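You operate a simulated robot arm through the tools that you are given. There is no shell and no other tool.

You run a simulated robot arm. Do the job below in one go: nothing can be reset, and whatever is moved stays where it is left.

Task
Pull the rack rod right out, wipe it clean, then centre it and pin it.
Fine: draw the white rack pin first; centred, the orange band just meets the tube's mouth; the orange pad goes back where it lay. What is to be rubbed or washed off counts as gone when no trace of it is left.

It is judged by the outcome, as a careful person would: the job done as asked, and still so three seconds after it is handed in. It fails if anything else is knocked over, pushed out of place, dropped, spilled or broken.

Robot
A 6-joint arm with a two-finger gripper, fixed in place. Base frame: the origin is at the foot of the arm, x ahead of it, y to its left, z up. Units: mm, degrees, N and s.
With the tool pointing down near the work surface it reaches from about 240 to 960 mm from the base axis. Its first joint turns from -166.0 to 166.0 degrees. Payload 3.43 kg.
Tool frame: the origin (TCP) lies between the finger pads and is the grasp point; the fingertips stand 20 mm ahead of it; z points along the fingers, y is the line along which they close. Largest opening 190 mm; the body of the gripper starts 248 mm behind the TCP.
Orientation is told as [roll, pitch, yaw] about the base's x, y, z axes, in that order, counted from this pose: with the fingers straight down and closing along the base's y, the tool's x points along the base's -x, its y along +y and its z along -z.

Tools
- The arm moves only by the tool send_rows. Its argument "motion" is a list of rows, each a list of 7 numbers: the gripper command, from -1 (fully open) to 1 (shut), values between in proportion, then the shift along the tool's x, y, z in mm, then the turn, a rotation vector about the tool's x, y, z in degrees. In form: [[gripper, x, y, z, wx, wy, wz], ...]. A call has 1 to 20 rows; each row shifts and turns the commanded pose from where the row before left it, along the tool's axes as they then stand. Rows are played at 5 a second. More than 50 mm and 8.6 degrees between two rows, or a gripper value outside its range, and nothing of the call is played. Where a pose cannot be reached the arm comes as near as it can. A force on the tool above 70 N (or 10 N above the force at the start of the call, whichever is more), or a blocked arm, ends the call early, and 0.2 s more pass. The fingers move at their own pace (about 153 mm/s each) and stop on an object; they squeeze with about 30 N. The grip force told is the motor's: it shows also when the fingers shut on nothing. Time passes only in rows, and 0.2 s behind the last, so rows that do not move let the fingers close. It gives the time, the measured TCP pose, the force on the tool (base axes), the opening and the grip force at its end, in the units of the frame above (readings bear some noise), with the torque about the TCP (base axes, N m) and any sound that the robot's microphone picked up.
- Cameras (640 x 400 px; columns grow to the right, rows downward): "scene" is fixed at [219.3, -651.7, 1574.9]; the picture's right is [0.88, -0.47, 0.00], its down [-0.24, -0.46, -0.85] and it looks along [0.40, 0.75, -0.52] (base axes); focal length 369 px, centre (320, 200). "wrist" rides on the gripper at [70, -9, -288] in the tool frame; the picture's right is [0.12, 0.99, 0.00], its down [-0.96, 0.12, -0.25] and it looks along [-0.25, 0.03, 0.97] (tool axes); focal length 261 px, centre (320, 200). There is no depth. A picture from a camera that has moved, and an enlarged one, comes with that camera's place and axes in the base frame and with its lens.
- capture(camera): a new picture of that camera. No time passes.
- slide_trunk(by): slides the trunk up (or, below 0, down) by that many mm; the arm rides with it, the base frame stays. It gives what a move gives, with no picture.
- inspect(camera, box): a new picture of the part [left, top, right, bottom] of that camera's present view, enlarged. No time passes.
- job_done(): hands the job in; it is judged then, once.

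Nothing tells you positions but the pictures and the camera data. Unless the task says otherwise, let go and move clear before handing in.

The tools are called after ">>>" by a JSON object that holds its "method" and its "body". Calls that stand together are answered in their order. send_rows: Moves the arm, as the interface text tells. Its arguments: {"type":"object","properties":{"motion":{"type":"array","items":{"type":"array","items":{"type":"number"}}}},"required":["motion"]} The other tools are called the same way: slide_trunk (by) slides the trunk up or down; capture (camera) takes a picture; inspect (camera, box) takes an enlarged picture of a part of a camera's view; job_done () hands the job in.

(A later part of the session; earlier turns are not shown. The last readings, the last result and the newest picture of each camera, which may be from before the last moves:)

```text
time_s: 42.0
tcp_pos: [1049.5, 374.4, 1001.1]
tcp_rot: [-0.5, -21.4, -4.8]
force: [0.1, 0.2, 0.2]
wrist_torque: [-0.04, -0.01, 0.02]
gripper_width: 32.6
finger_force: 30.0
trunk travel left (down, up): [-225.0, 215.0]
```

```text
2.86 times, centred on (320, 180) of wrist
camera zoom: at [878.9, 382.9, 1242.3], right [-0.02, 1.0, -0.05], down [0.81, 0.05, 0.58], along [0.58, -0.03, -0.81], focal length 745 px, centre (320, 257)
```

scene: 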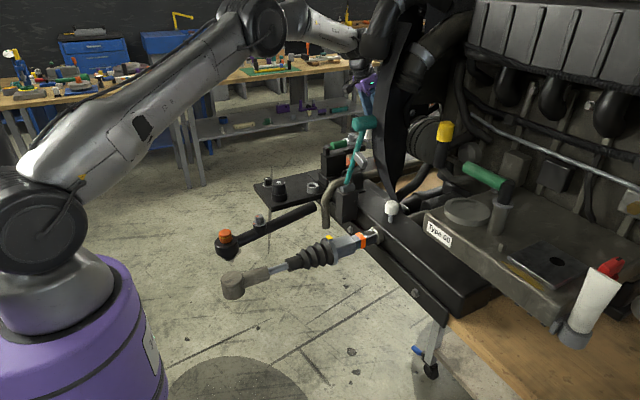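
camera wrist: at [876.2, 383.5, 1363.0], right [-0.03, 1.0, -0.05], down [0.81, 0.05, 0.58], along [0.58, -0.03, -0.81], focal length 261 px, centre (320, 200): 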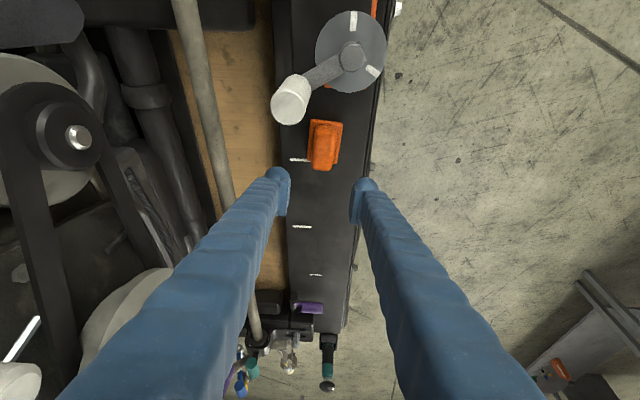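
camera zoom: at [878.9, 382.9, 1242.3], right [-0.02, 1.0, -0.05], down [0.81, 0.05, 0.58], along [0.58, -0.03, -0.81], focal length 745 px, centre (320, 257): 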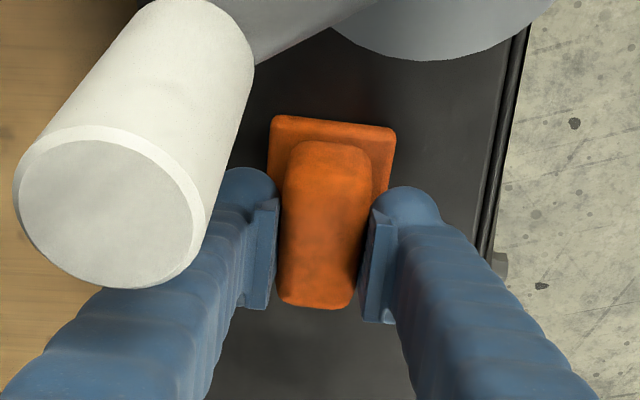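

The pad is held at 32.6 mm. I'll lift it 8 mm with the arm to check the hold, then use the trunk for a straight vertical lift past the crank knob.

>>> {"method": "send_rows", "body": {"motion": [[1, -1.5, 0, -3.7, 0, 0, 0], [1, -1.5, 0, -3.7, 0, 0, 0], [1, 0, 0, 0, 0, 0, 0]]}}

>>> {"method": "inspect", "body": {"camera": "wrist", "box": [260, 110, 380, 250]}}

```text
time_s: 42.8
tcp_pos: [1050.5, 374.6, 1009.9]
tcp_rot: [-0.4, -21.6, -4.7]
force: [-0.3, 0.4, -0.6]
wrist_torque: [0.02, -0.02, 0.0]
gripper_width: 32.3
finger_force: 29.6
trunk travel left (down, up): [-225.0, 215.0]
```

```text
2.86 times, centred on (320, 180) of wrist
camera zoom: at [879.2, 382.9, 1251.2], right [-0.02, 1.0, -0.05], down [0.81, 0.05, 0.58], along [0.58, -0.03, -0.81], focal length 745 px, centre (320, 257)
```

zoom: 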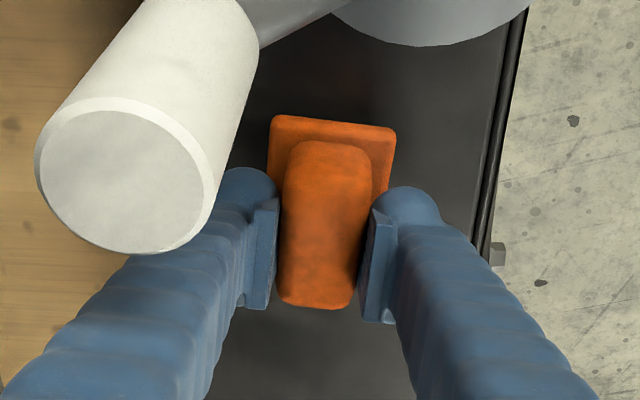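

>>> {"method": "slide_trunk", "body": {"by": 205}}

>>> {"method": "capture", "body": {"camera": "wrist"}}

>>> {"method": "capture", "body": {"camera": "scene"}}

```text
time_s: 45.0
tcp_pos: [1050.8, 374.8, 1214.0]
tcp_rot: [-0.4, -21.5, -4.8]
force: [0.4, 0.0, 0.1]
wrist_torque: [-0.04, 0.0, 0.01]
gripper_width: 32.4
finger_force: 30.1
trunk travel left (down, up): [-430.0, 10.0]
```

```text
taken
camera wrist: at [879.5, 383.0, 1455.5], right [-0.02, 1.0, -0.05], down [0.81, 0.05, 0.58], along [0.58, -0.03, -0.81], focal length 261 px, centre (320, 200)
```

wrist: 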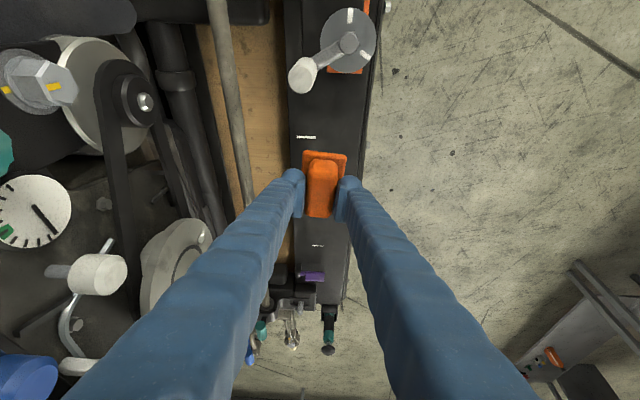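

```text
taken
```

scene: 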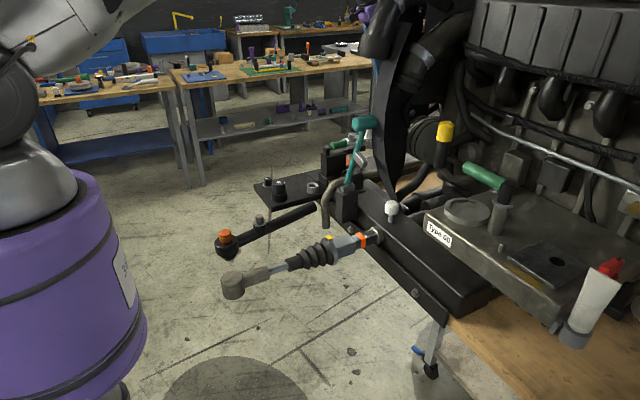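

The pad came up cleanly. I'll retrace the known-clear path back and up, away from the crank and lever.

>>> {"method": "send_rows", "body": {"motion": [[1, 25.7, -2.8, -33.3, 0, 0, 0], [1, 25.7, -2.8, -33.3, 0, 0, 0], [1, 25.7, -2.8, -33.3, 0, 0, 0], [1, 25.7, -2.8, -33.3, 0, 0, 0], [1, 29.5, -7.2, -27.7, 0, 0, 0], [1, 29.5, -7.2, -27.7, 0, 0, 0], [1, 29.5, -7.2, -27.7, 0, 0, 0], [1, 29.5, -7.2, -27.7, 0, 0, 0], [1, 29.5, -7.2, -27.7, 0, 0, 0], [1, 29.5, -7.2, -27.7, 0, 0, 0], [1, 29.5, -7.2, -27.7, 0, 0, 0], [1, 29.5, -7.2, -27.7, 0, 0, 0]]}}

>>> {"method": "send_rows", "body": {"motion": [[1, 0, 0, 0, -2.9, 0, -7.35], [1, 0, 0, 0, -2.9, 0, -7.35], [1, 0, 0, 0, -2.9, 0, -7.35], [1, 0, 0, 0, -2.9, 0, -7.35], [1, 0, 0, 0, -2.9, 0, -7.35], [1, 0, 0, 0, -2.9, 0, -7.35]]}}

>>> {"method": "capture", "body": {"camera": "scene"}}

```text
time_s: 47.6
tcp_pos: [599.0, 345.7, 1422.5]
tcp_rot: [-0.4, -21.6, -5.0]
force: [-0.3, -0.3, 0.4]
wrist_torque: [0.07, -0.05, 0.0]
gripper_width: 32.7
finger_force: 29.7
trunk travel left (down, up): [-430.0, 10.0]
```

```text
time_s: 49.0
tcp_pos: [602.3, 346.0, 1422.4]
tcp_rot: [-0.2, -21.4, 42.5]
force: [0.8, -0.1, 0.3]
wrist_torque: [0.06, 0.01, -0.01]
gripper_width: 32.5
finger_force: 30.1
trunk travel left (down, up): [-430.0, 10.0]
```

```text
taken
```

scene: 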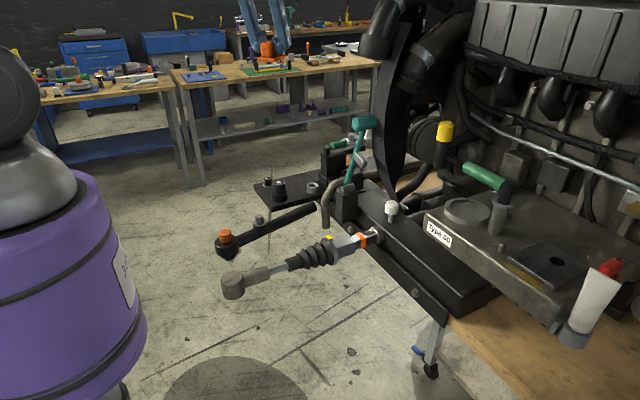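

>>> {"method": "send_rows", "body": {"motion": [[1, 0, 0, 0, -2.9, 0, -7.35], [1, 0, 0, 0, -2.9, 0, -7.35], [1, 0, 0, 0, -2.9, 0, -7.35], [1, 0, 0, 0, -2.9, 0, -7.35], [1, 0, 0, 0, -2.9, 0, -7.35], [1, 0, 0, 0, -2.9, 0, -7.35]]}}

>>> {"method": "capture", "body": {"camera": "wrist"}}

```text
time_s: 50.4
tcp_pos: [602.1, 345.8, 1421.6]
tcp_rot: [0.1, -21.2, 89.9]
force: [0.3, -0.8, -1.2]
wrist_torque: [0.03, 0.04, 0.06]
gripper_width: 32.4
finger_force: 29.6
trunk travel left (down, up): [-430.0, 10.0]
```

```text
taken
camera wrist: at [609.9, 176.6, 1662.8], right [-0.99, -0.11, -0.04], down [-0.11, 0.81, 0.58], along [-0.03, 0.58, -0.81], focal length 261 px, centre (320, 200)
```

wrist: 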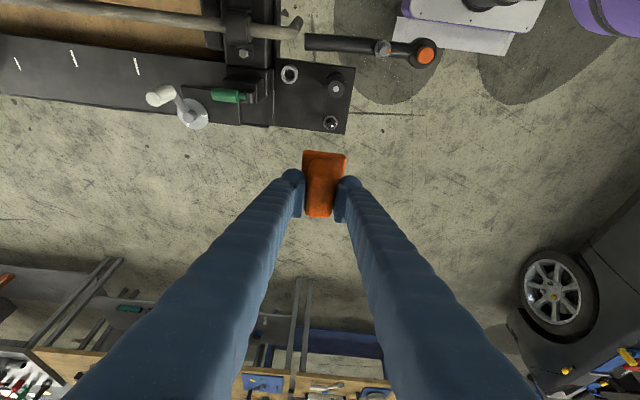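

Tool is now at yaw 90° (leaning towards -y). I'll move across to the -y side at x≈600, well above and clear of the lever.

>>> {"method": "send_rows", "body": {"motion": [[1, 43.5, 0, -5, 0, 0, 0], [1, 43.5, 0, -5, 0, 0, 0], [1, 43.5, 0, -5, 0, 0, 0], [1, 43.5, 0, -5, 0, 0, 0], [1, 43.5, 0, -5, 0, 0, 0], [1, 43.5, 0, -5, 0, 0, 0], [1, 43.5, 0, -5, 0, 0, 0], [1, 43.5, 0, -5, 0, 0, 0], [1, 43.5, 0, -5, 0, 0, 0], [1, 43.5, 0, -5, 0, 0, 0], [1, 43.5, 0, -5, 0, 0, 0]]}}

>>> {"method": "capture", "body": {"camera": "wrist"}}

>>> {"method": "capture", "body": {"camera": "scene"}}

```text
time_s: 52.8
tcp_pos: [600.2, -121.2, 1299.3]
tcp_rot: [0.1, -21.1, 89.8]
force: [-0.7, -0.2, -0.8]
wrist_torque: [0.11, 0.02, 0.03]
gripper_width: 32.3
finger_force: 30.1
trunk travel left (down, up): [-430.0, 10.0]
```

```text
taken
camera wrist: at [607.2, -290.0, 1541.4], right [-0.99, -0.11, -0.04], down [-0.11, 0.81, 0.58], along [-0.03, 0.58, -0.81], focal length 261 px, centre (320, 200)
```

wrist: 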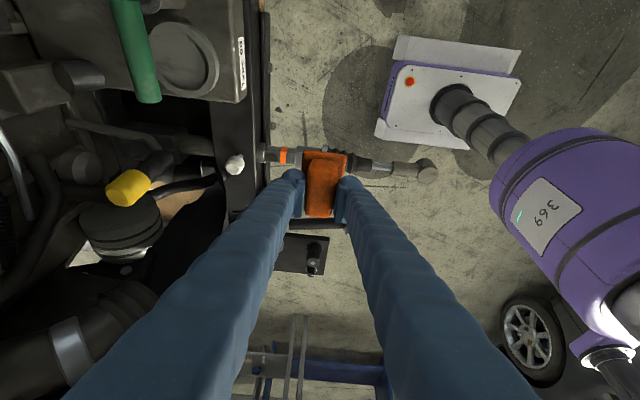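

```text
taken
```

scene: 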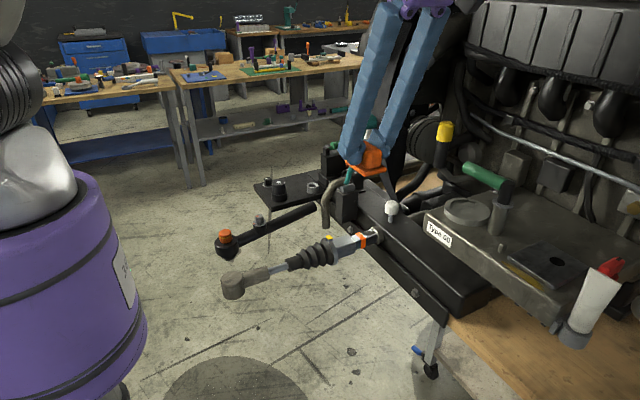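

Pad held level above the boot. I'll bring it over the exposed bar (target x≈713, y≈0) approaching low from the -y side.

>>> {"method": "send_rows", "body": {"motion": [[1, 1.3, -18.8, 31.5, 0, 0, 0], [1, 1.3, -18.8, 31.5, 0, 0, 0], [1, 1.3, -18.8, 31.5, 0, 0, 0], [1, 1.3, -18.8, 31.5, 0, 0, 0], [1, 1.3, -18.8, 31.5, 0, 0, 0], [1, 1.3, -18.8, 31.5, 0, 0, 0], [1, -17.1, 0, 38.8, 0, 0, 0], [1, -15, 0, 30, 0, 0, 0]]}}

>>> {"method": "capture", "body": {"camera": "wrist"}}

>>> {"method": "inspect", "body": {"camera": "scene", "box": [310, 150, 430, 260]}}

>>> {"method": "inspect", "body": {"camera": "wrist", "box": [250, 90, 390, 230]}}

```text
time_s: 54.6
tcp_pos: [712.1, -3.9, 1066.8]
tcp_rot: [0.1, -21.0, 89.8]
force: [-0.1, 1.0, -0.1]
wrist_torque: [-0.03, 0.03, 0.02]
gripper_width: 32.5
finger_force: 29.6
trunk travel left (down, up): [-430.0, 10.0]
```

```text
taken
camera wrist: at [719.9, -172.7, 1309.5], right [-0.99, -0.11, -0.04], down [-0.11, 0.81, 0.58], along [-0.03, 0.58, -0.82], focal length 261 px, centre (320, 200)
```

wrist: 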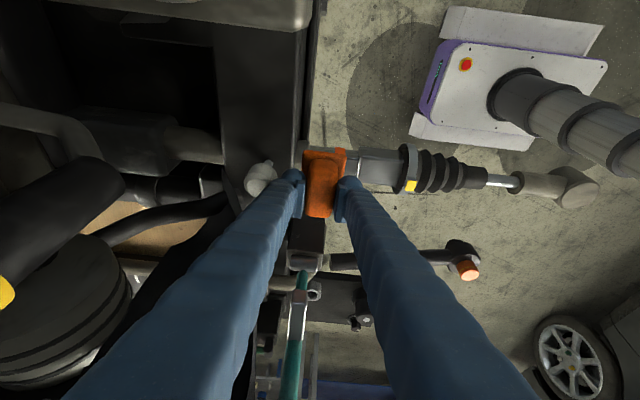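

```text
3.64 times, centred on (370, 205) of scene
camera zoom: at [219.3, -651.7, 1574.9], right [0.88, -0.47, 0.0], down [-0.24, -0.46, -0.85], along [0.4, 0.75, -0.52], focal length 1342 px, centre (138, 182)
```

zoom: 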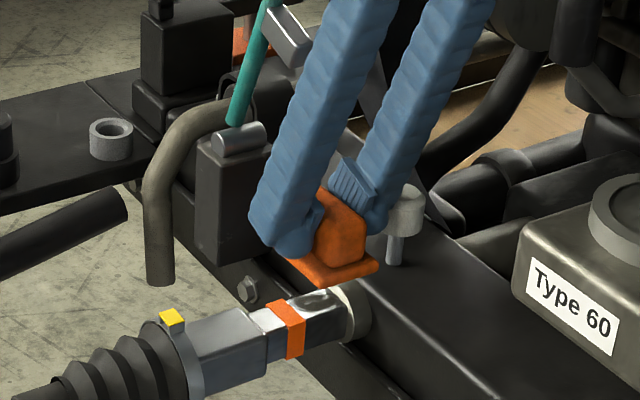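

```text
2.86 times, centred on (320, 160) of wrist
camera zoom: at [719.9, -172.7, 1309.5], right [-0.99, -0.11, -0.04], down [-0.11, 0.81, 0.58], along [-0.03, 0.58, -0.82], focal length 745 px, centre (320, 314)
```

zoom: 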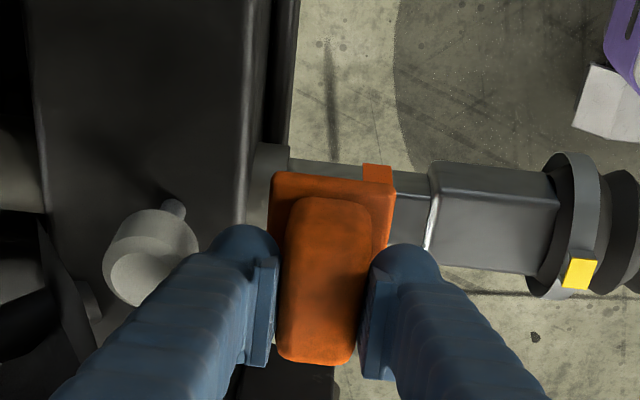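

The pad's span is x≈688–738 and the collar face is near 735–739, so it needs a slight shift to -x. I'll tip the +x edge down 3°, so the pad clears the raised band, and lower it to just above the bar.

>>> {"method": "send_rows", "body": {"motion": [[1, 0, 1.5, 0, -2.8, 0, 1.07], [1, 7.2, 0, 18.7, 0, 0, 0], [1, 7.2, 0, 18.7, 0, 0, 0]]}}

>>> {"method": "inspect", "body": {"camera": "wrist", "box": [250, 90, 390, 230]}}

>>> {"method": "inspect", "body": {"camera": "scene", "box": [330, 190, 410, 260]}}

```text
time_s: 55.4
tcp_pos: [710.5, -4.9, 1028.3]
tcp_rot: [3.2, -21.1, 88.6]
force: [0.5, -0.7, -1.5]
wrist_torque: [0.06, 0.09, 0.02]
gripper_width: 32.4
finger_force: 29.7
trunk travel left (down, up): [-430.0, 10.0]
```

```text
2.86 times, centred on (320, 160) of wrist
camera zoom: at [730.7, -174.0, 1269.6], right [-0.99, -0.11, 0.01], down [-0.08, 0.81, 0.58], along [-0.07, 0.58, -0.81], focal length 745 px, centre (320, 314)
```

zoom: 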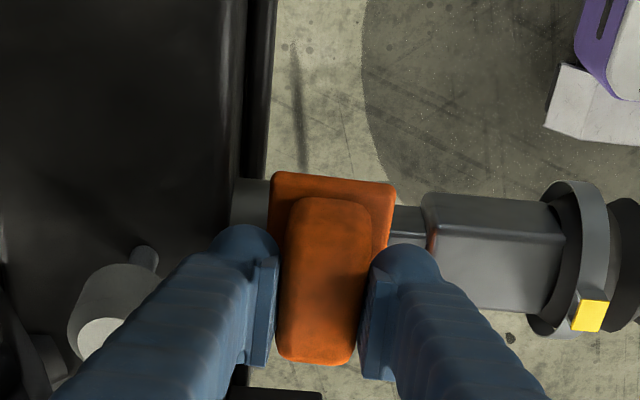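

```text
5.71 times, centred on (370, 225) of scene
camera zoom: at [219.3, -651.7, 1574.9], right [0.88, -0.47, 0.0], down [-0.24, -0.46, -0.85], along [0.4, 0.75, -0.52], focal length 2109 px, centre (34, 57)
```

zoom: 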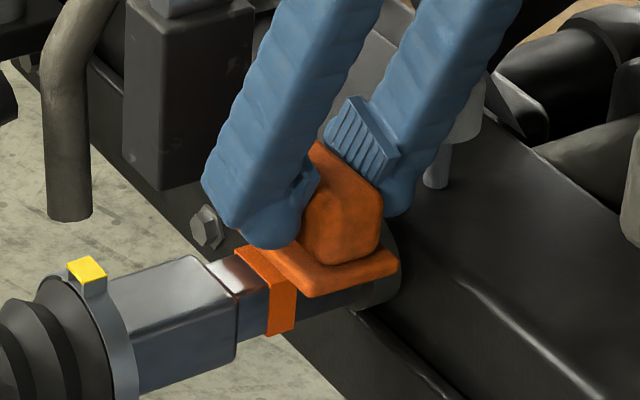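

>>> {"method": "send_rows", "body": {"motion": [[1, 2.9, 2, 7.5, 0, 0, 0], [1, 1.8, 0, 4.7, 0, 0, 0]]}}

>>> {"method": "inspect", "body": {"camera": "scene", "box": [345, 205, 395, 250]}}

```text
time_s: 56.0
tcp_pos: [706.6, -4.7, 1021.0]
tcp_rot: [2.8, -21.2, 88.8]
force: [-2.5, -4.4, 50.8]
wrist_torque: [0.31, -0.15, 0.12]
gripper_width: 32.5
finger_force: 30.0
trunk travel left (down, up): [-430.0, 10.0]
```

```text
8.89 times, centred on (370, 228) of scene
camera zoom: at [219.3, -651.7, 1574.9], right [0.88, -0.47, 0.0], down [-0.24, -0.46, -0.85], along [0.4, 0.75, -0.52], focal length 3280 px, centre (-124, -44)
```

zoom: 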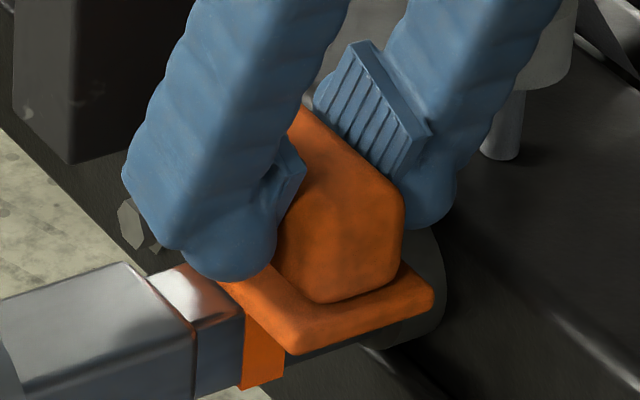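

The pad is on the bar, pressing at about 50 N. I'll ease to a lighter pressure and rub across the bar in y, so nothing pushes the rod along its axis.

>>> {"method": "send_rows", "body": {"motion": [[1, -1.1, 0, -2.8, 0, 0, 0], [1, -7.5, 0, 2.9, 0, 0, 0], [1, -7.5, 0, 2.9, 0, 0, 0], [1, 7.5, 0, -2.9, 0, 0, 0], [1, 7.5, 0, -2.9, 0, 0, 0], [1, 7.5, 0, -2.9, 0, 0, 0], [1, 7.5, 0, -2.9, 0, 0, 0], [1, -7.5, 0, 2.9, 0, 0, 0], [1, -7.5, 0, 2.9, 0, 0, 0]]}}

>>> {"method": "inspect", "body": {"camera": "scene", "box": [345, 205, 395, 250]}}

```text
time_s: 58.0
tcp_pos: [707.3, -6.5, 1019.0]
tcp_rot: [3.0, -20.9, 88.8]
force: [2.5, -12.4, 18.4]
wrist_torque: [-0.57, -0.39, -0.13]
gripper_width: 32.7
finger_force: 30.3
trunk travel left (down, up): [-430.0, 10.0]
```

```text
8.89 times, centred on (370, 228) of scene
camera zoom: at [219.3, -651.7, 1574.9], right [0.88, -0.47, 0.0], down [-0.24, -0.46, -0.85], along [0.4, 0.75, -0.52], focal length 3280 px, centre (-124, -44)
```

zoom: 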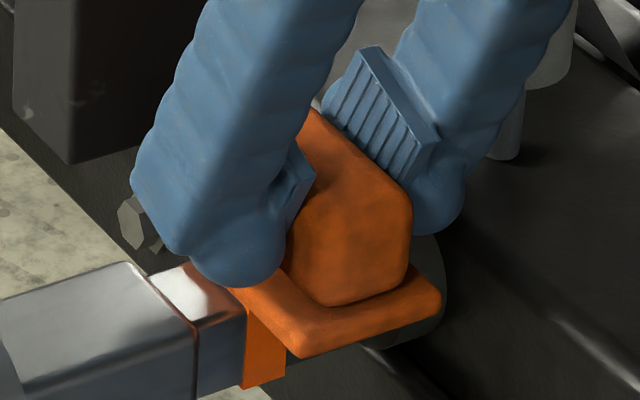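

>>> {"method": "send_rows", "body": {"motion": [[1, -9, 0, -23.3, 0, 0, 0], [1, -9, 0, -23.3, 0, 0, 0], [1, -9, 0, -23.3, 0, 0, 0]]}}

>>> {"method": "inspect", "body": {"camera": "scene", "box": [350, 220, 390, 250]}}

>>> {"method": "inspect", "body": {"camera": "scene", "box": [330, 180, 410, 260]}}

```text
time_s: 58.8
tcp_pos: [710.4, -6.4, 1094.5]
tcp_rot: [3.2, -21.1, 88.8]
force: [-0.2, -0.3, 0.8]
wrist_torque: [0.03, -0.06, 0.0]
gripper_width: 32.2
finger_force: 30.3
trunk travel left (down, up): [-430.0, 10.0]
```

```text
13.33 times, centred on (370, 235) of scene
camera zoom: at [219.3, -651.7, 1574.9], right [0.88, -0.47, 0.0], down [-0.24, -0.46, -0.85], along [0.4, 0.75, -0.52], focal length 4920 px, centre (-347, -267)
```

zoom: 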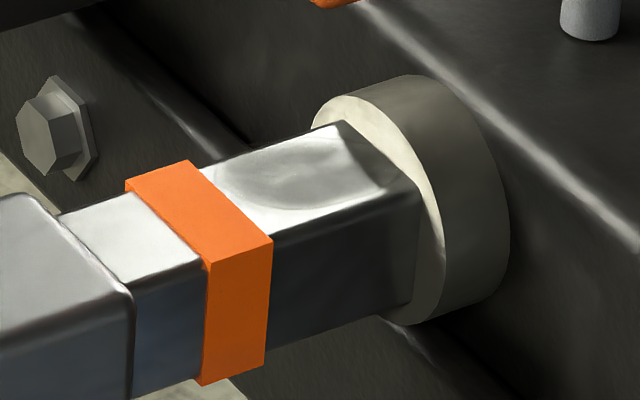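

```text
5.00 times, centred on (370, 220) of scene
camera zoom: at [219.3, -651.7, 1574.9], right [0.88, -0.47, 0.0], down [-0.24, -0.46, -0.85], along [0.4, 0.75, -0.52], focal length 1845 px, centre (70, 100)
```

zoom: 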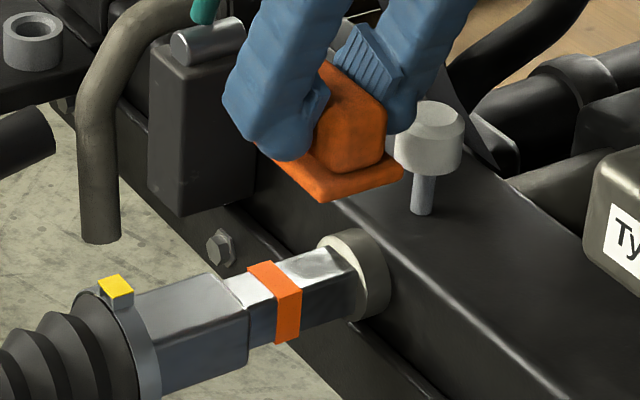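

The rubbing works: the smudge has faded evenly. I'll go back down for more strokes.

>>> {"method": "send_rows", "body": {"motion": [[1, 9, 0, 23.3, 0, 0, 0], [1, 9, 0, 23.3, 0, 0, 0], [1, 9.3, 0, 24, 0, 0, 0], [1, -7.5, 0, 2.9, 0, 0, 0], [1, -7.5, 0, 2.9, 0, 0, 0], [1, 7.5, 0, -2.9, 0, 0, 0], [1, 7.5, 0, -2.9, 0, 0, 0], [1, 7.5, 0, -2.9, 0, 0, 0], [1, 7.5, 0, -2.9, 0, 0, 0], [1, -7.5, 0, 2.9, 0, 0, 0], [1, -7.5, 0, 2.9, 0, 0, 0], [1, -7.5, 0, 2.9, 0, 0, 0], [1, -7.5, 0, 2.9, 0, 0, 0], [1, 7.5, 0, -2.9, 0, 0, 0], [1, 7.5, 0, -2.9, 0, 0, 0], [1, 7.5, 0, -2.9, 0, 0, 0], [1, 7.5, 0, -2.9, 0, 0, 0], [1, -7.5, 0, 2.9, 0, 0, 0], [1, -7.5, 0, 2.9, 0, 0, 0]]}}

>>> {"method": "send_rows", "body": {"motion": [[1, -7.5, 0, 2.9, 0, 0, 0], [1, -7.5, 0, 2.9, 0, 0, 0], [1, 7.5, 0, -2.9, 0, 0, 0], [1, 7.5, 0, -2.9, 0, 0, 0], [1, 7.5, 0, -2.9, 0, 0, 0], [1, 7.5, 0, -2.9, 0, 0, 0], [1, -7.5, 0, 2.9, 0, 0, 0], [1, -7.5, 0, 2.9, 0, 0, 0], [1, -7.5, 0, 2.9, 0, 0, 0], [1, -7.5, 0, 2.9, 0, 0, 0], [1, 7.5, 0, -2.9, 0, 0, 0], [1, 7.5, 0, -2.9, 0, 0, 0], [1, 7.5, 0, -2.9, 0, 0, 0], [1, 7.5, 0, -2.9, 0, 0, 0], [1, -7.5, 0, 2.9, 0, 0, 0], [1, -7.5, 0, 2.9, 0, 0, 0], [1, -9, 0, -23.3, 0, 0, 0], [1, -9, 0, -23.3, 0, 0, 0], [1, -9, 0, -23.3, 0, 0, 0]]}}

>>> {"method": "inspect", "body": {"camera": "scene", "box": [350, 220, 390, 250]}}

```text
time_s: 62.8
tcp_pos: [708.1, -5.4, 1018.2]
tcp_rot: [3.0, -21.2, 88.7]
force: [2.1, -6.3, 10.9]
wrist_torque: [-0.23, -0.22, -0.04]
gripper_width: 32.7
finger_force: 29.9
trunk travel left (down, up): [-430.0, 10.0]
```

```text
time_s: 66.8
tcp_pos: [710.1, -4.5, 1092.8]
tcp_rot: [3.3, -21.0, 88.7]
force: [0.0, -0.4, -0.3]
wrist_torque: [-0.06, -0.09, -0.05]
gripper_width: 32.5
finger_force: 29.4
trunk travel left (down, up): [-430.0, 10.0]
```

```text
13.33 times, centred on (370, 235) of scene
camera zoom: at [219.3, -651.7, 1574.9], right [0.88, -0.47, 0.0], down [-0.24, -0.46, -0.85], along [0.4, 0.75, -0.52], focal length 4920 px, centre (-347, -267)
```

zoom: 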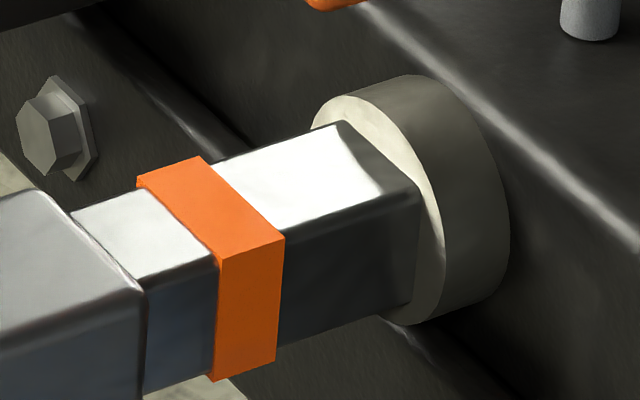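

The top face looks clean now, but rubbing crept the rod in about 2.5 mm. I'll drag it back out to the stop with the pad, then rub again right up to the mouth so no trace is hidden inside.

>>> {"method": "send_rows", "body": {"motion": [[1, 9, 0, 23.3, 0, 0, 0], [1, 9, 0, 23.3, 0, 0, 0], [1, 9.3, 0, 24, 0, 0, 0], [1, 0.4, 3, 1, 0, 0, 0], [1, 0, 4, 0, 0, 0, 0], [1, 0, 4, 0, 0, 0, 0]]}}

>>> {"method": "inspect", "body": {"camera": "scene", "box": [345, 205, 395, 250]}}

```text
time_s: 68.2
tcp_pos: [694.5, -5.3, 1018.0]
tcp_rot: [3.1, -21.0, 88.7]
force: [2.4, 0.7, 26.8]
wrist_torque: [0.07, -0.24, 0.0]
gripper_width: 32.6
finger_force: 30.3
trunk travel left (down, up): [-430.0, 10.0]
```

```text
8.89 times, centred on (370, 228) of scene
camera zoom: at [219.3, -651.7, 1574.9], right [0.88, -0.47, 0.0], down [-0.24, -0.46, -0.85], along [0.4, 0.75, -0.52], focal length 3280 px, centre (-124, -44)
```

zoom: 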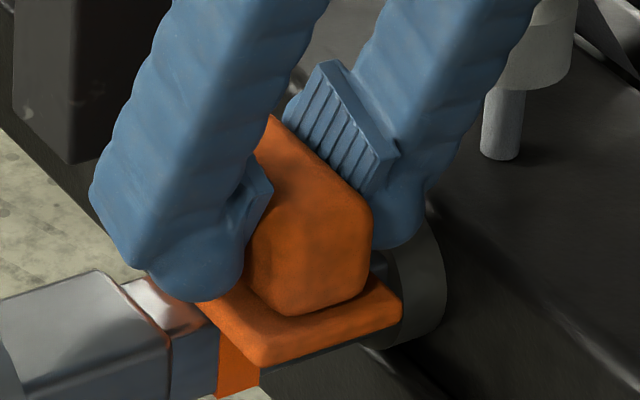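

>>> {"method": "send_rows", "body": {"motion": [[1, -9, 0, -23.3, 0, 0, 0], [1, -9, 0, -23.3, 0, 0, 0], [1, -9, 0, -23.3, 0, 0, 0]]}}

>>> {"method": "inspect", "body": {"camera": "scene", "box": [345, 220, 395, 250]}}

>>> {"method": "inspect", "body": {"camera": "scene", "box": [200, 160, 460, 320]}}

```text
time_s: 69.0
tcp_pos: [700.2, -4.8, 1091.8]
tcp_rot: [3.1, -21.0, 88.8]
force: [0.0, -0.2, -1.4]
wrist_torque: [-0.04, -0.04, -0.04]
gripper_width: 32.5
finger_force: 29.8
trunk travel left (down, up): [-430.0, 10.0]
```

```text
12.80 times, centred on (370, 235) of scene
camera zoom: at [219.3, -651.7, 1574.9], right [0.88, -0.47, 0.0], down [-0.24, -0.46, -0.85], along [0.4, 0.75, -0.52], focal length 4724 px, centre (-320, -248)
```

zoom: 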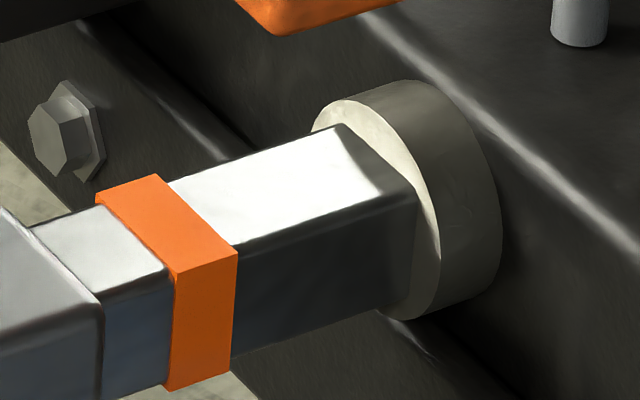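

```text
2.46 times, centred on (330, 240) of scene
camera zoom: at [219.3, -651.7, 1574.9], right [0.88, -0.47, 0.0], down [-0.24, -0.46, -0.85], along [0.4, 0.75, -0.52], focal length 908 px, centre (295, 102)
```

zoom: 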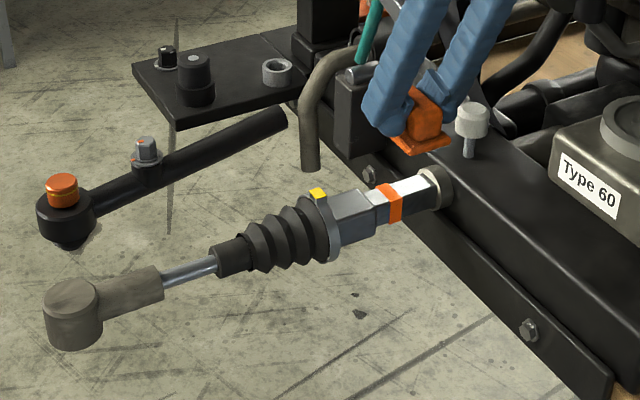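

Dragging moved the rod further out with no stop felt, so the earlier stop was my fingers against the boot ring and the rod isn't fully out yet. I'll drag it further with the pad and watch for the true end.

>>> {"method": "send_rows", "body": {"motion": [[1, 9, -6, 23.3, 0, 0, 0], [1, 9, 0, 23.3, 0, 0, 0], [1, 9.5, 0, 24.5, 0, 0, 0], [1, 0, 0, 0, 0, 0, 0], [1, 0, 6, 0, 0, 0, 0], [1, 0, 6, 0, 0, 0, 0]]}}

>>> {"method": "inspect", "body": {"camera": "scene", "box": [320, 200, 400, 260]}}

```text
time_s: 70.4
tcp_pos: [690.2, -5.1, 1016.5]
tcp_rot: [3.1, -21.1, 88.8]
force: [1.4, -4.7, 25.0]
wrist_torque: [-0.06, -0.18, -0.03]
gripper_width: 32.8
finger_force: 29.8
trunk travel left (down, up): [-430.0, 10.0]
```

```text
6.67 times, centred on (360, 230) of scene
camera zoom: at [219.3, -651.7, 1574.9], right [0.88, -0.47, 0.0], down [-0.24, -0.46, -0.85], along [0.4, 0.75, -0.52], focal length 2460 px, centre (53, 0)
```

zoom: 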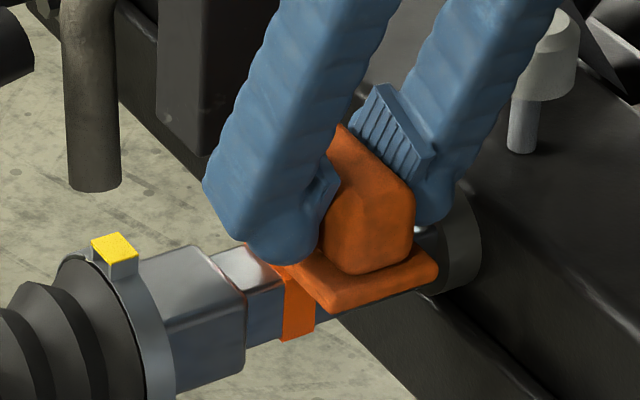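

>>> {"method": "send_rows", "body": {"motion": [[1, 0, 7, 0, 0, 0, 0], [1, 0, 7, 0, 0, 0, 0], [1, 0, 7, 0, 0, 0, 0]]}}

>>> {"method": "inspect", "body": {"camera": "scene", "box": [320, 200, 400, 260]}}

```text
time_s: 71.2
tcp_pos: [667.7, -6.6, 1017.0]
tcp_rot: [3.2, -21.1, 88.7]
force: [1.4, -6.0, 18.5]
wrist_torque: [-0.16, -0.19, 0.0]
gripper_width: 32.6
finger_force: 30.1
trunk travel left (down, up): [-430.0, 10.0]
```

```text
6.67 times, centred on (360, 230) of scene
camera zoom: at [219.3, -651.7, 1574.9], right [0.88, -0.47, 0.0], down [-0.24, -0.46, -0.85], along [0.4, 0.75, -0.52], focal length 2460 px, centre (53, 0)
```

zoom: 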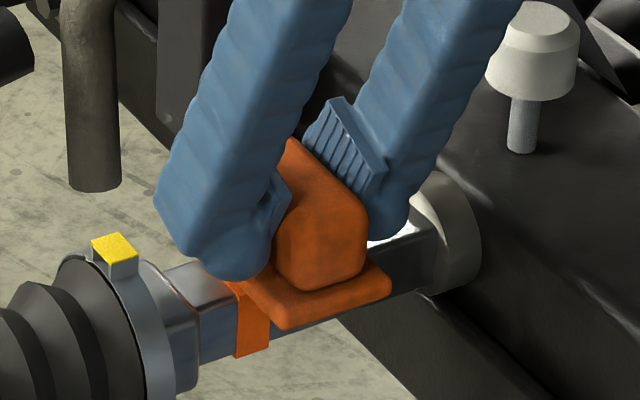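

>>> {"method": "send_rows", "body": {"motion": [[1, 0, 7, 0, 0, 0, 0], [1, 0, 7, 0, 0, 0, 0], [1, 0, 6, 0, 0, 0, 0]]}}

>>> {"method": "inspect", "body": {"camera": "scene", "box": [310, 200, 400, 260]}}

```text
time_s: 72.0
tcp_pos: [648.5, -4.1, 1018.5]
tcp_rot: [3.4, -21.1, 88.7]
force: [-0.5, 0.3, 0.0]
wrist_torque: [-0.01, 0.0, 0.03]
gripper_width: 32.6
finger_force: 30.1
trunk travel left (down, up): [-430.0, 10.0]
```

```text
6.67 times, centred on (355, 230) of scene
camera zoom: at [219.3, -651.7, 1574.9], right [0.88, -0.47, 0.0], down [-0.24, -0.46, -0.85], along [0.4, 0.75, -0.52], focal length 2460 px, centre (87, 0)
```

zoom: 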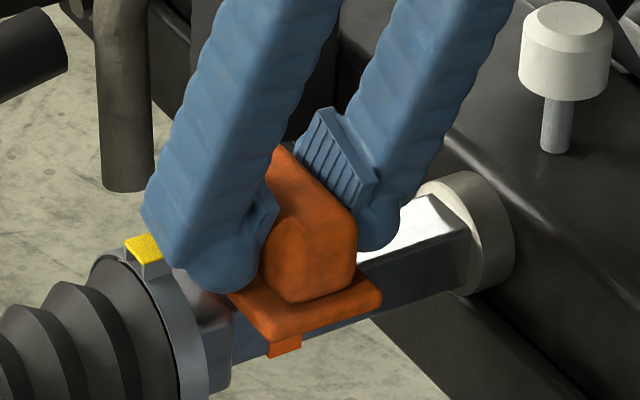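

>>> {"method": "send_rows", "body": {"motion": [[1, -9, 0, -23.3, 0, 0, 0], [1, -9, 0, -23.3, 0, 0, 0], [1, -9, 0, -23.3, 0, 0, 0]]}}

>>> {"method": "inspect", "body": {"camera": "scene", "box": [325, 215, 395, 260]}}

>>> {"method": "inspect", "body": {"camera": "scene", "box": [200, 160, 460, 320]}}

>>> {"method": "capture", "body": {"camera": "wrist"}}

```text
time_s: 72.8
tcp_pos: [651.0, -2.6, 1094.9]
tcp_rot: [3.1, -21.2, 88.7]
force: [-0.3, -0.2, -0.5]
wrist_torque: [-0.06, -0.06, -0.03]
gripper_width: 32.3
finger_force: 29.5
trunk travel left (down, up): [-430.0, 10.0]
```

```text
8.89 times, centred on (360, 238) of scene
camera zoom: at [219.3, -651.7, 1574.9], right [0.88, -0.47, 0.0], down [-0.24, -0.46, -0.85], along [0.4, 0.75, -0.52], focal length 3280 px, centre (-36, -133)
```

zoom: 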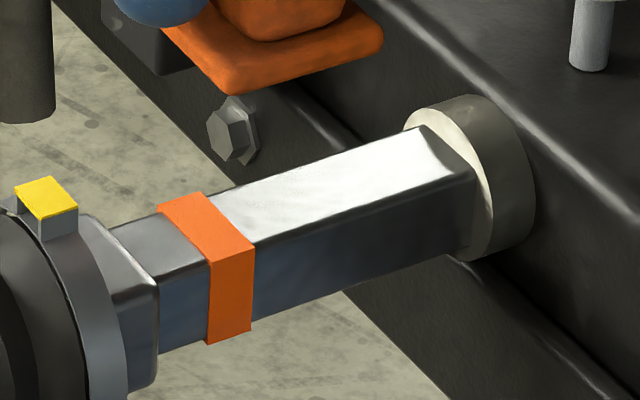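

```text
2.46 times, centred on (330, 240) of scene
camera zoom: at [219.3, -651.7, 1574.9], right [0.88, -0.47, 0.0], down [-0.24, -0.46, -0.85], along [0.4, 0.75, -0.52], focal length 908 px, centre (295, 102)
```

zoom: 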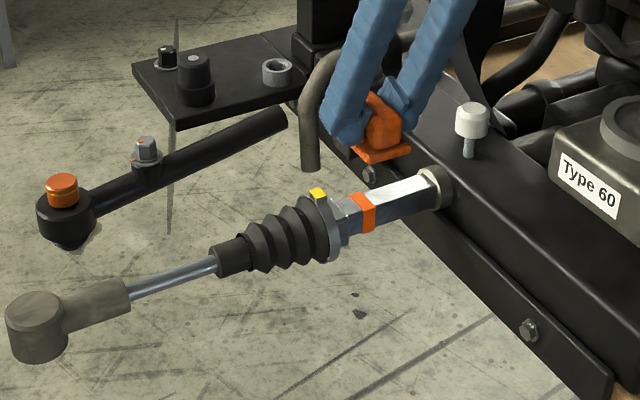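

```text
taken
camera wrist: at [671.5, -172.9, 1336.3], right [-0.99, -0.11, 0.01], down [-0.08, 0.81, 0.58], along [-0.07, 0.58, -0.81], focal length 261 px, centre (320, 200)
```

wrist: 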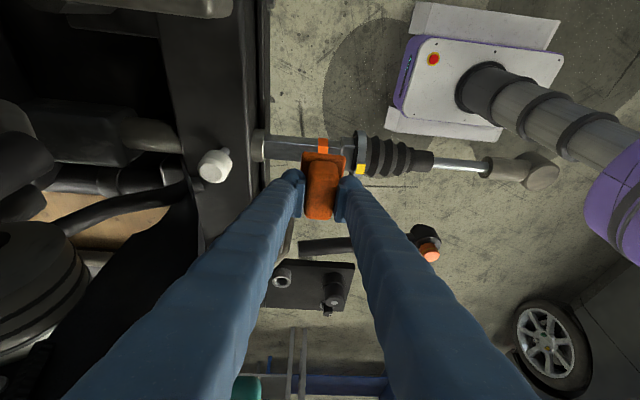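

The bar is out about 82 mm now, the top face is clean along its length, and still no stop. I'll take another grip near the mouth with the pad and drag further, compensating the small vertical drift.

>>> {"method": "send_rows", "body": {"motion": [[1, 0, -27, 0, 0, 0, 0], [1, 0, -27, 0, 0, 0, 0], [1, 8.6, 0, 22.3, 0, 0, 0], [1, 8.6, 0, 22.3, 0, 0, 0], [1, 9.2, 0, 24, 0, 0, 0], [1, 0.4, 0, 1, 0, 0, 0], [1, 0.1, 6, 0.3, 0, 0, 0], [1, 0.1, 6, 0.3, 0, 0, 0]]}}

>>> {"method": "inspect", "body": {"camera": "scene", "box": [310, 200, 400, 260]}}

```text
time_s: 74.6
tcp_pos: [692.5, -6.2, 1015.8]
tcp_rot: [3.0, -21.1, 88.7]
force: [15.8, -1.7, 30.7]
wrist_torque: [0.04, -0.53, -0.08]
gripper_width: 32.7
finger_force: 30.0
trunk travel left (down, up): [-430.0, 10.0]
```

```text
6.67 times, centred on (355, 230) of scene
camera zoom: at [219.3, -651.7, 1574.9], right [0.88, -0.47, 0.0], down [-0.24, -0.46, -0.85], along [0.4, 0.75, -0.52], focal length 2460 px, centre (87, 0)
```

zoom: 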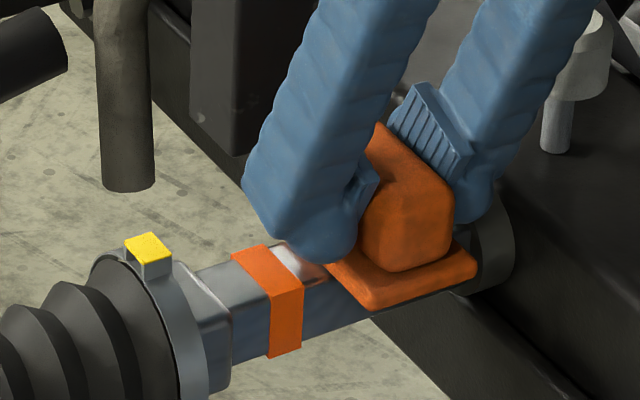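

Fx rose to 16 N with the pad now sliding, so the rod is at its true stop, about 82 mm out. I'll level the pad and give the formerly smudged zone (x≈660–700) extra strokes.

>>> {"method": "send_rows", "body": {"motion": [[1, -2, 0, -5.2, 0, 0, 0], [1, 0, 4, 0, 2.8, 0, -1.07], [1, 0, 4, 0, 0, 0, 0], [1, 2, 0, 5.2, 0, 0, 0], [1, 0, 0, 0, 0, 0, 0]]}}

```text
time_s: 75.8
tcp_pos: [682.7, -3.6, 1016.0]
tcp_rot: [-0.1, -21.1, 89.9]
force: [5.2, -0.8, 20.1]
wrist_torque: [0.02, 0.31, -0.03]
gripper_width: 32.6
finger_force: 29.6
trunk travel left (down, up): [-430.0, 10.0]
```

>>> {"method": "send_rows", "body": {"motion": [[1, -7.5, 0, 2.9, 0, 0, 0], [1, -7.5, 0, 2.9, 0, 0, 0], [1, 7.5, 0, -2.9, 0, 0, 0], [1, 7.5, 0, -2.9, 0, 0, 0], [1, 7.5, 0, -2.9, 0, 0, 0], [1, 7.5, 0, -2.9, 0, 0, 0], [1, -7.5, 0, 2.9, 0, 0, 0], [1, -7.5, 0, 2.9, 0, 0, 0], [1, -7.5, 0, 2.9, 0, 0, 0], [1, -7.5, 0, 2.9, 0, 0, 0], [1, 7.5, 0, -2.9, 0, 0, 0], [1, 7.5, 0, -2.9, 0, 0, 0], [1, 7.5, 0, -2.9, 0, 0, 0], [1, 7.5, 0, -2.9, 0, 0, 0], [1, -7.5, 0, 2.9, 0, 0, 0], [1, -7.5, 0, 2.9, 0, 0, 0], [1, -9, 0, -23.3, 0, 0, 0], [1, -9, 0, -23.3, 0, 0, 0], [1, -9, 0, -23.3, 0, 0, 0], [1, -9, 0, -23.3, 0, 0, 0]]}}

>>> {"method": "inspect", "body": {"camera": "scene", "box": [325, 215, 395, 260]}}

>>> {"method": "inspect", "body": {"camera": "wrist", "box": [230, 100, 400, 220]}}

```text
time_s: 80.0
tcp_pos: [681.4, -5.5, 1115.2]
tcp_rot: [0.0, -21.0, 90.0]
force: [1.1, -0.1, -0.1]
wrist_torque: [-0.02, -0.04, -0.01]
gripper_width: 32.7
finger_force: 29.4
trunk travel left (down, up): [-430.0, 10.0]
```

```text
8.89 times, centred on (360, 238) of scene
camera zoom: at [219.3, -651.7, 1574.9], right [0.88, -0.47, 0.0], down [-0.24, -0.46, -0.85], along [0.4, 0.75, -0.52], focal length 3280 px, centre (-36, -133)
```

zoom: 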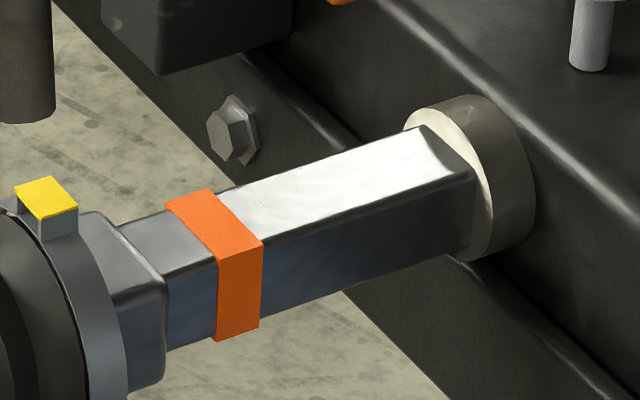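

```text
3.33 times, centred on (315, 160) of wrist
camera zoom: at [689.3, -173.9, 1356.6], right [-0.99, -0.11, -0.04], down [-0.11, 0.81, 0.58], along [-0.03, 0.58, -0.82], focal length 869 px, centre (337, 333)
```

zoom: 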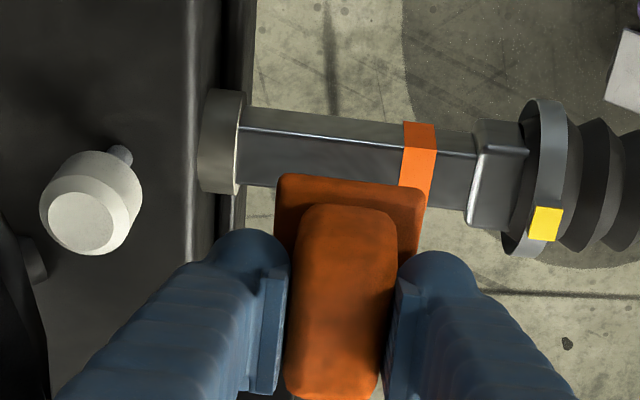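

At the stop, the top and -y faces look clean. Before putting the pad away I want to see the +y side of the bar, so I'll back off, pass round the lever at x≈560 and turn the camera.

>>> {"method": "send_rows", "body": {"motion": [[1, -13.2, 24.2, -34.5, 0, 0, 0], [1, -13.2, 24.2, -34.5, 0, 0, 0], [1, -13.2, 24.2, -34.5, 0, 0, 0], [1, -13.2, 24.2, -34.5, 0, 0, 0], [1, -13.2, 24.2, -34.5, 0, 0, 0], [1, -36.2, 0, 13.9, 0, 0, 0], [1, -36.2, 0, 13.9, 0, 0, 0], [1, -36.2, 0, 13.9, 0, 0, 0], [1, -36.2, 0, 13.9, 0, 0, 0]]}}

>>> {"method": "send_rows", "body": {"motion": [[1, 0, 0, 0, 2.69, 0, 7.0], [1, 0, 0, 0, 2.69, 0, 7.0], [1, 0, 0, 0, 2.69, 0, 7.0], [1, 0, 0, 0, 2.69, 0, 7.0], [1, 0, 0, 0, 2.69, 0, 7.0], [1, 0, 0, 0, 2.69, 0, 7.0], [1, 0, 0, 0, 2.69, 0, 7.0], [1, 0, 0, 0, 2.69, 0, 7.0], [1, 0, 0, 0, 2.69, 0, 7.0], [1, 0, 0, 0, 2.69, 0, 7.0], [1, 0, 0, 0, 2.69, 0, 7.0], [1, 0, 0, 0, 2.69, 0, 7.0], [1, 0, 0, 0, 2.69, 0, 7.0]]}}

>>> {"method": "capture", "body": {"camera": "wrist"}}

```text
time_s: 82.0
tcp_pos: [563.0, 149.1, 1300.6]
tcp_rot: [0.0, -21.0, 89.9]
force: [-0.8, -0.1, -0.9]
wrist_torque: [-0.09, 0.01, 0.0]
gripper_width: 32.4
finger_force: 30.1
trunk travel left (down, up): [-430.0, 10.0]
```

```text
time_s: 84.8
tcp_pos: [561.3, 135.2, 1284.3]
tcp_rot: [-0.9, -19.5, -8.6]
force: [0.1, 0.1, -0.5]
wrist_torque: [-0.06, 0.05, -0.01]
gripper_width: 32.2
finger_force: 30.6
trunk travel left (down, up): [-430.0, 10.0]
```

```text
taken
camera wrist: at [399.7, 156.9, 1530.8], right [0.04, 1.0, -0.05], down [0.83, -0.01, 0.55], along [0.55, -0.07, -0.83], focal length 261 px, centre (320, 200)
```

wrist: 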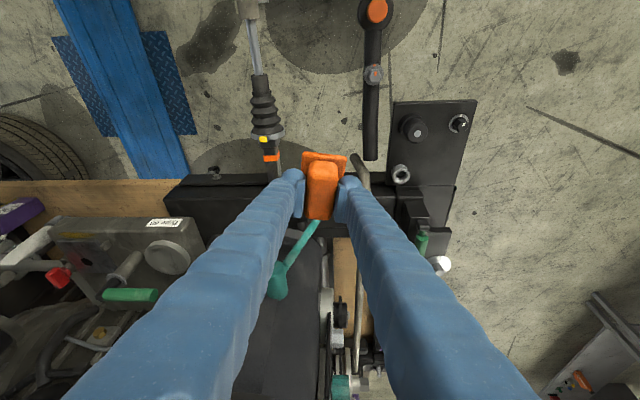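

>>> {"method": "inspect", "body": {"camera": "wrist", "box": [235, 110, 325, 200]}}

>>> {"method": "send_rows", "body": {"motion": [[1, 0, 0, 0, 2.6, 0, 7.1], [1, 0, 0, 0, 2.6, 0, 7.1], [1, 0, 0, 0, 2.6, 0, 7.1], [1, 0, 0, 0, 2.6, 0, 7.1], [1, 0, 0, 0, 2.6, 0, 7.1], [1, 0, 0, 0, 2.6, 0, 7.1]]}}

>>> {"method": "capture", "body": {"camera": "wrist"}}

```text
4.44 times, centred on (280, 155) of wrist
camera zoom: at [399.7, 156.9, 1530.8], right [0.04, 1.0, -0.05], down [0.83, -0.01, 0.55], along [0.55, -0.07, -0.83], focal length 1158 px, centre (498, 400)
```

zoom: 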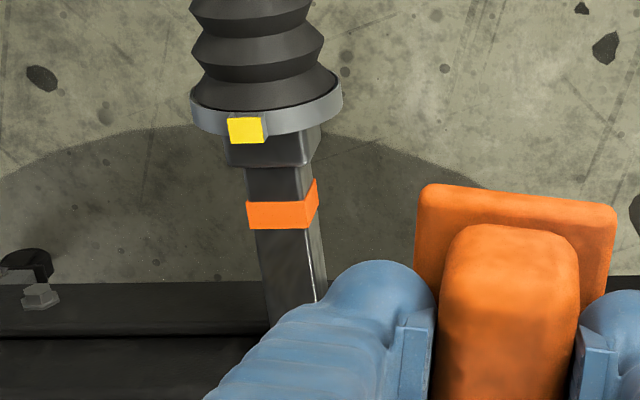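

```text
time_s: 86.2
tcp_pos: [560.8, 144.2, 1295.8]
tcp_rot: [0.2, -20.6, -53.7]
force: [-0.3, 0.4, -0.8]
wrist_torque: [-0.05, 0.02, -0.04]
gripper_width: 32.6
finger_force: 30.5
trunk travel left (down, up): [-430.0, 10.0]
```

```text
taken
camera wrist: at [455.1, 274.1, 1539.7], right [0.73, 0.68, -0.04], down [0.57, -0.59, 0.57], along [0.37, -0.44, -0.82], focal length 261 px, centre (320, 200)
```

wrist: 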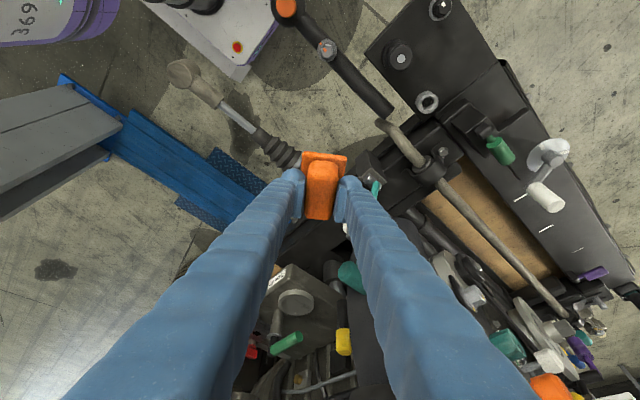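

>>> {"method": "send_rows", "body": {"motion": [[1, -11.7, 0, -31.2, 0, 0, 0], [1, -11.7, 0, -31.2, 0, 0, 0], [1, -11.7, 0, -31.2, 0, 0, 0], [1, -11.7, 0, -31.2, 0, 0, 0]]}}

>>> {"method": "capture", "body": {"camera": "wrist"}}

>>> {"method": "inspect", "body": {"camera": "wrist", "box": [270, 90, 370, 180]}}

```text
time_s: 87.4
tcp_pos: [575.7, 77.3, 1407.6]
tcp_rot: [-2.3, -20.3, -59.9]
force: [1.5, 0.4, -1.4]
wrist_torque: [-0.16, 0.14, -0.06]
gripper_width: 32.1
finger_force: 29.7
trunk travel left (down, up): [-430.0, 10.0]
stopped in row 4: the arm was blocked; the commanded pose is now the measured one
```

```text
taken
camera wrist: at [494.2, 222.4, 1651.9], right [0.81, 0.58, -0.08], down [0.52, -0.64, 0.56], along [0.28, -0.5, -0.82], focal length 261 px, centre (320, 200)
```

wrist: 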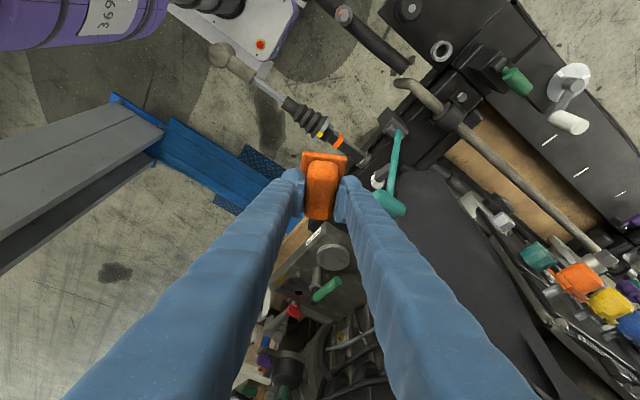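

```text
4.44 times, centred on (320, 135) of wrist
camera zoom: at [494.2, 222.4, 1651.9], right [0.81, 0.58, -0.08], down [0.52, -0.64, 0.56], along [0.28, -0.5, -0.82], focal length 1158 px, centre (320, 489)
```

zoom: 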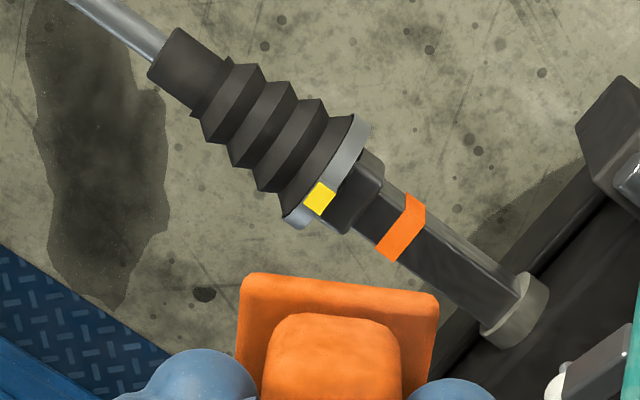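

>>> {"method": "inspect", "body": {"camera": "wrist", "box": [325, 125, 375, 175]}}

>>> {"method": "inspect", "body": {"camera": "scene", "box": [350, 222, 385, 250]}}

```text
8.00 times, centred on (350, 150) of wrist
camera zoom: at [494.2, 222.4, 1651.9], right [0.81, 0.58, -0.08], down [0.52, -0.64, 0.56], along [0.28, -0.5, -0.82], focal length 2085 px, centre (80, 600)
```

zoom: 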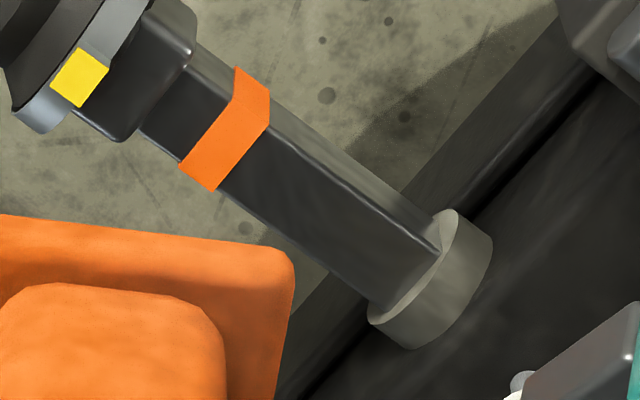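

```text
14.29 times, centred on (368, 236) of scene
camera zoom: at [219.3, -651.7, 1574.9], right [0.88, -0.47, 0.0], down [-0.24, -0.46, -0.85], along [0.4, 0.75, -0.52], focal length 5272 px, centre (-359, -314)
```

zoom: 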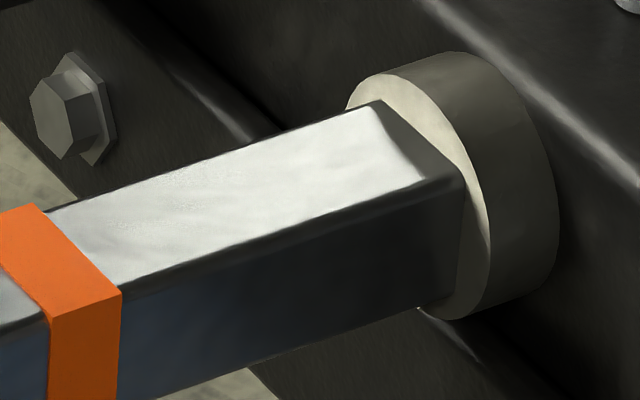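

The +y face and top face are clean from here too. I'll turn back to the pad's original heading and return along the known route.

>>> {"method": "send_rows", "body": {"motion": [[1, 0, 0, 0, -1.9, 0, 0], [1, 0, 0, 0, -2.73, 0, -7.38], [1, 0, 0, 0, -2.73, 0, -7.38], [1, 0, 0, 0, -2.73, 0, -7.38], [1, 0, 0, 0, -2.73, 0, -7.38], [1, 0, 0, 0, -2.73, 0, -7.38], [1, 0, 0, 0, -2.73, 0, -7.38], [1, 0, 0, 0, -2.73, 0, -7.38], [1, 0, 0, 0, 0, -1.2, 0]]}}

```text
time_s: 89.4
tcp_pos: [569.5, 82.1, 1414.1]
tcp_rot: [0.2, -22.0, -4.4]
force: [0.0, -0.2, -1.2]
wrist_torque: [0.01, -0.02, -0.05]
gripper_width: 32.6
finger_force: 29.6
trunk travel left (down, up): [-430.0, 10.0]
```

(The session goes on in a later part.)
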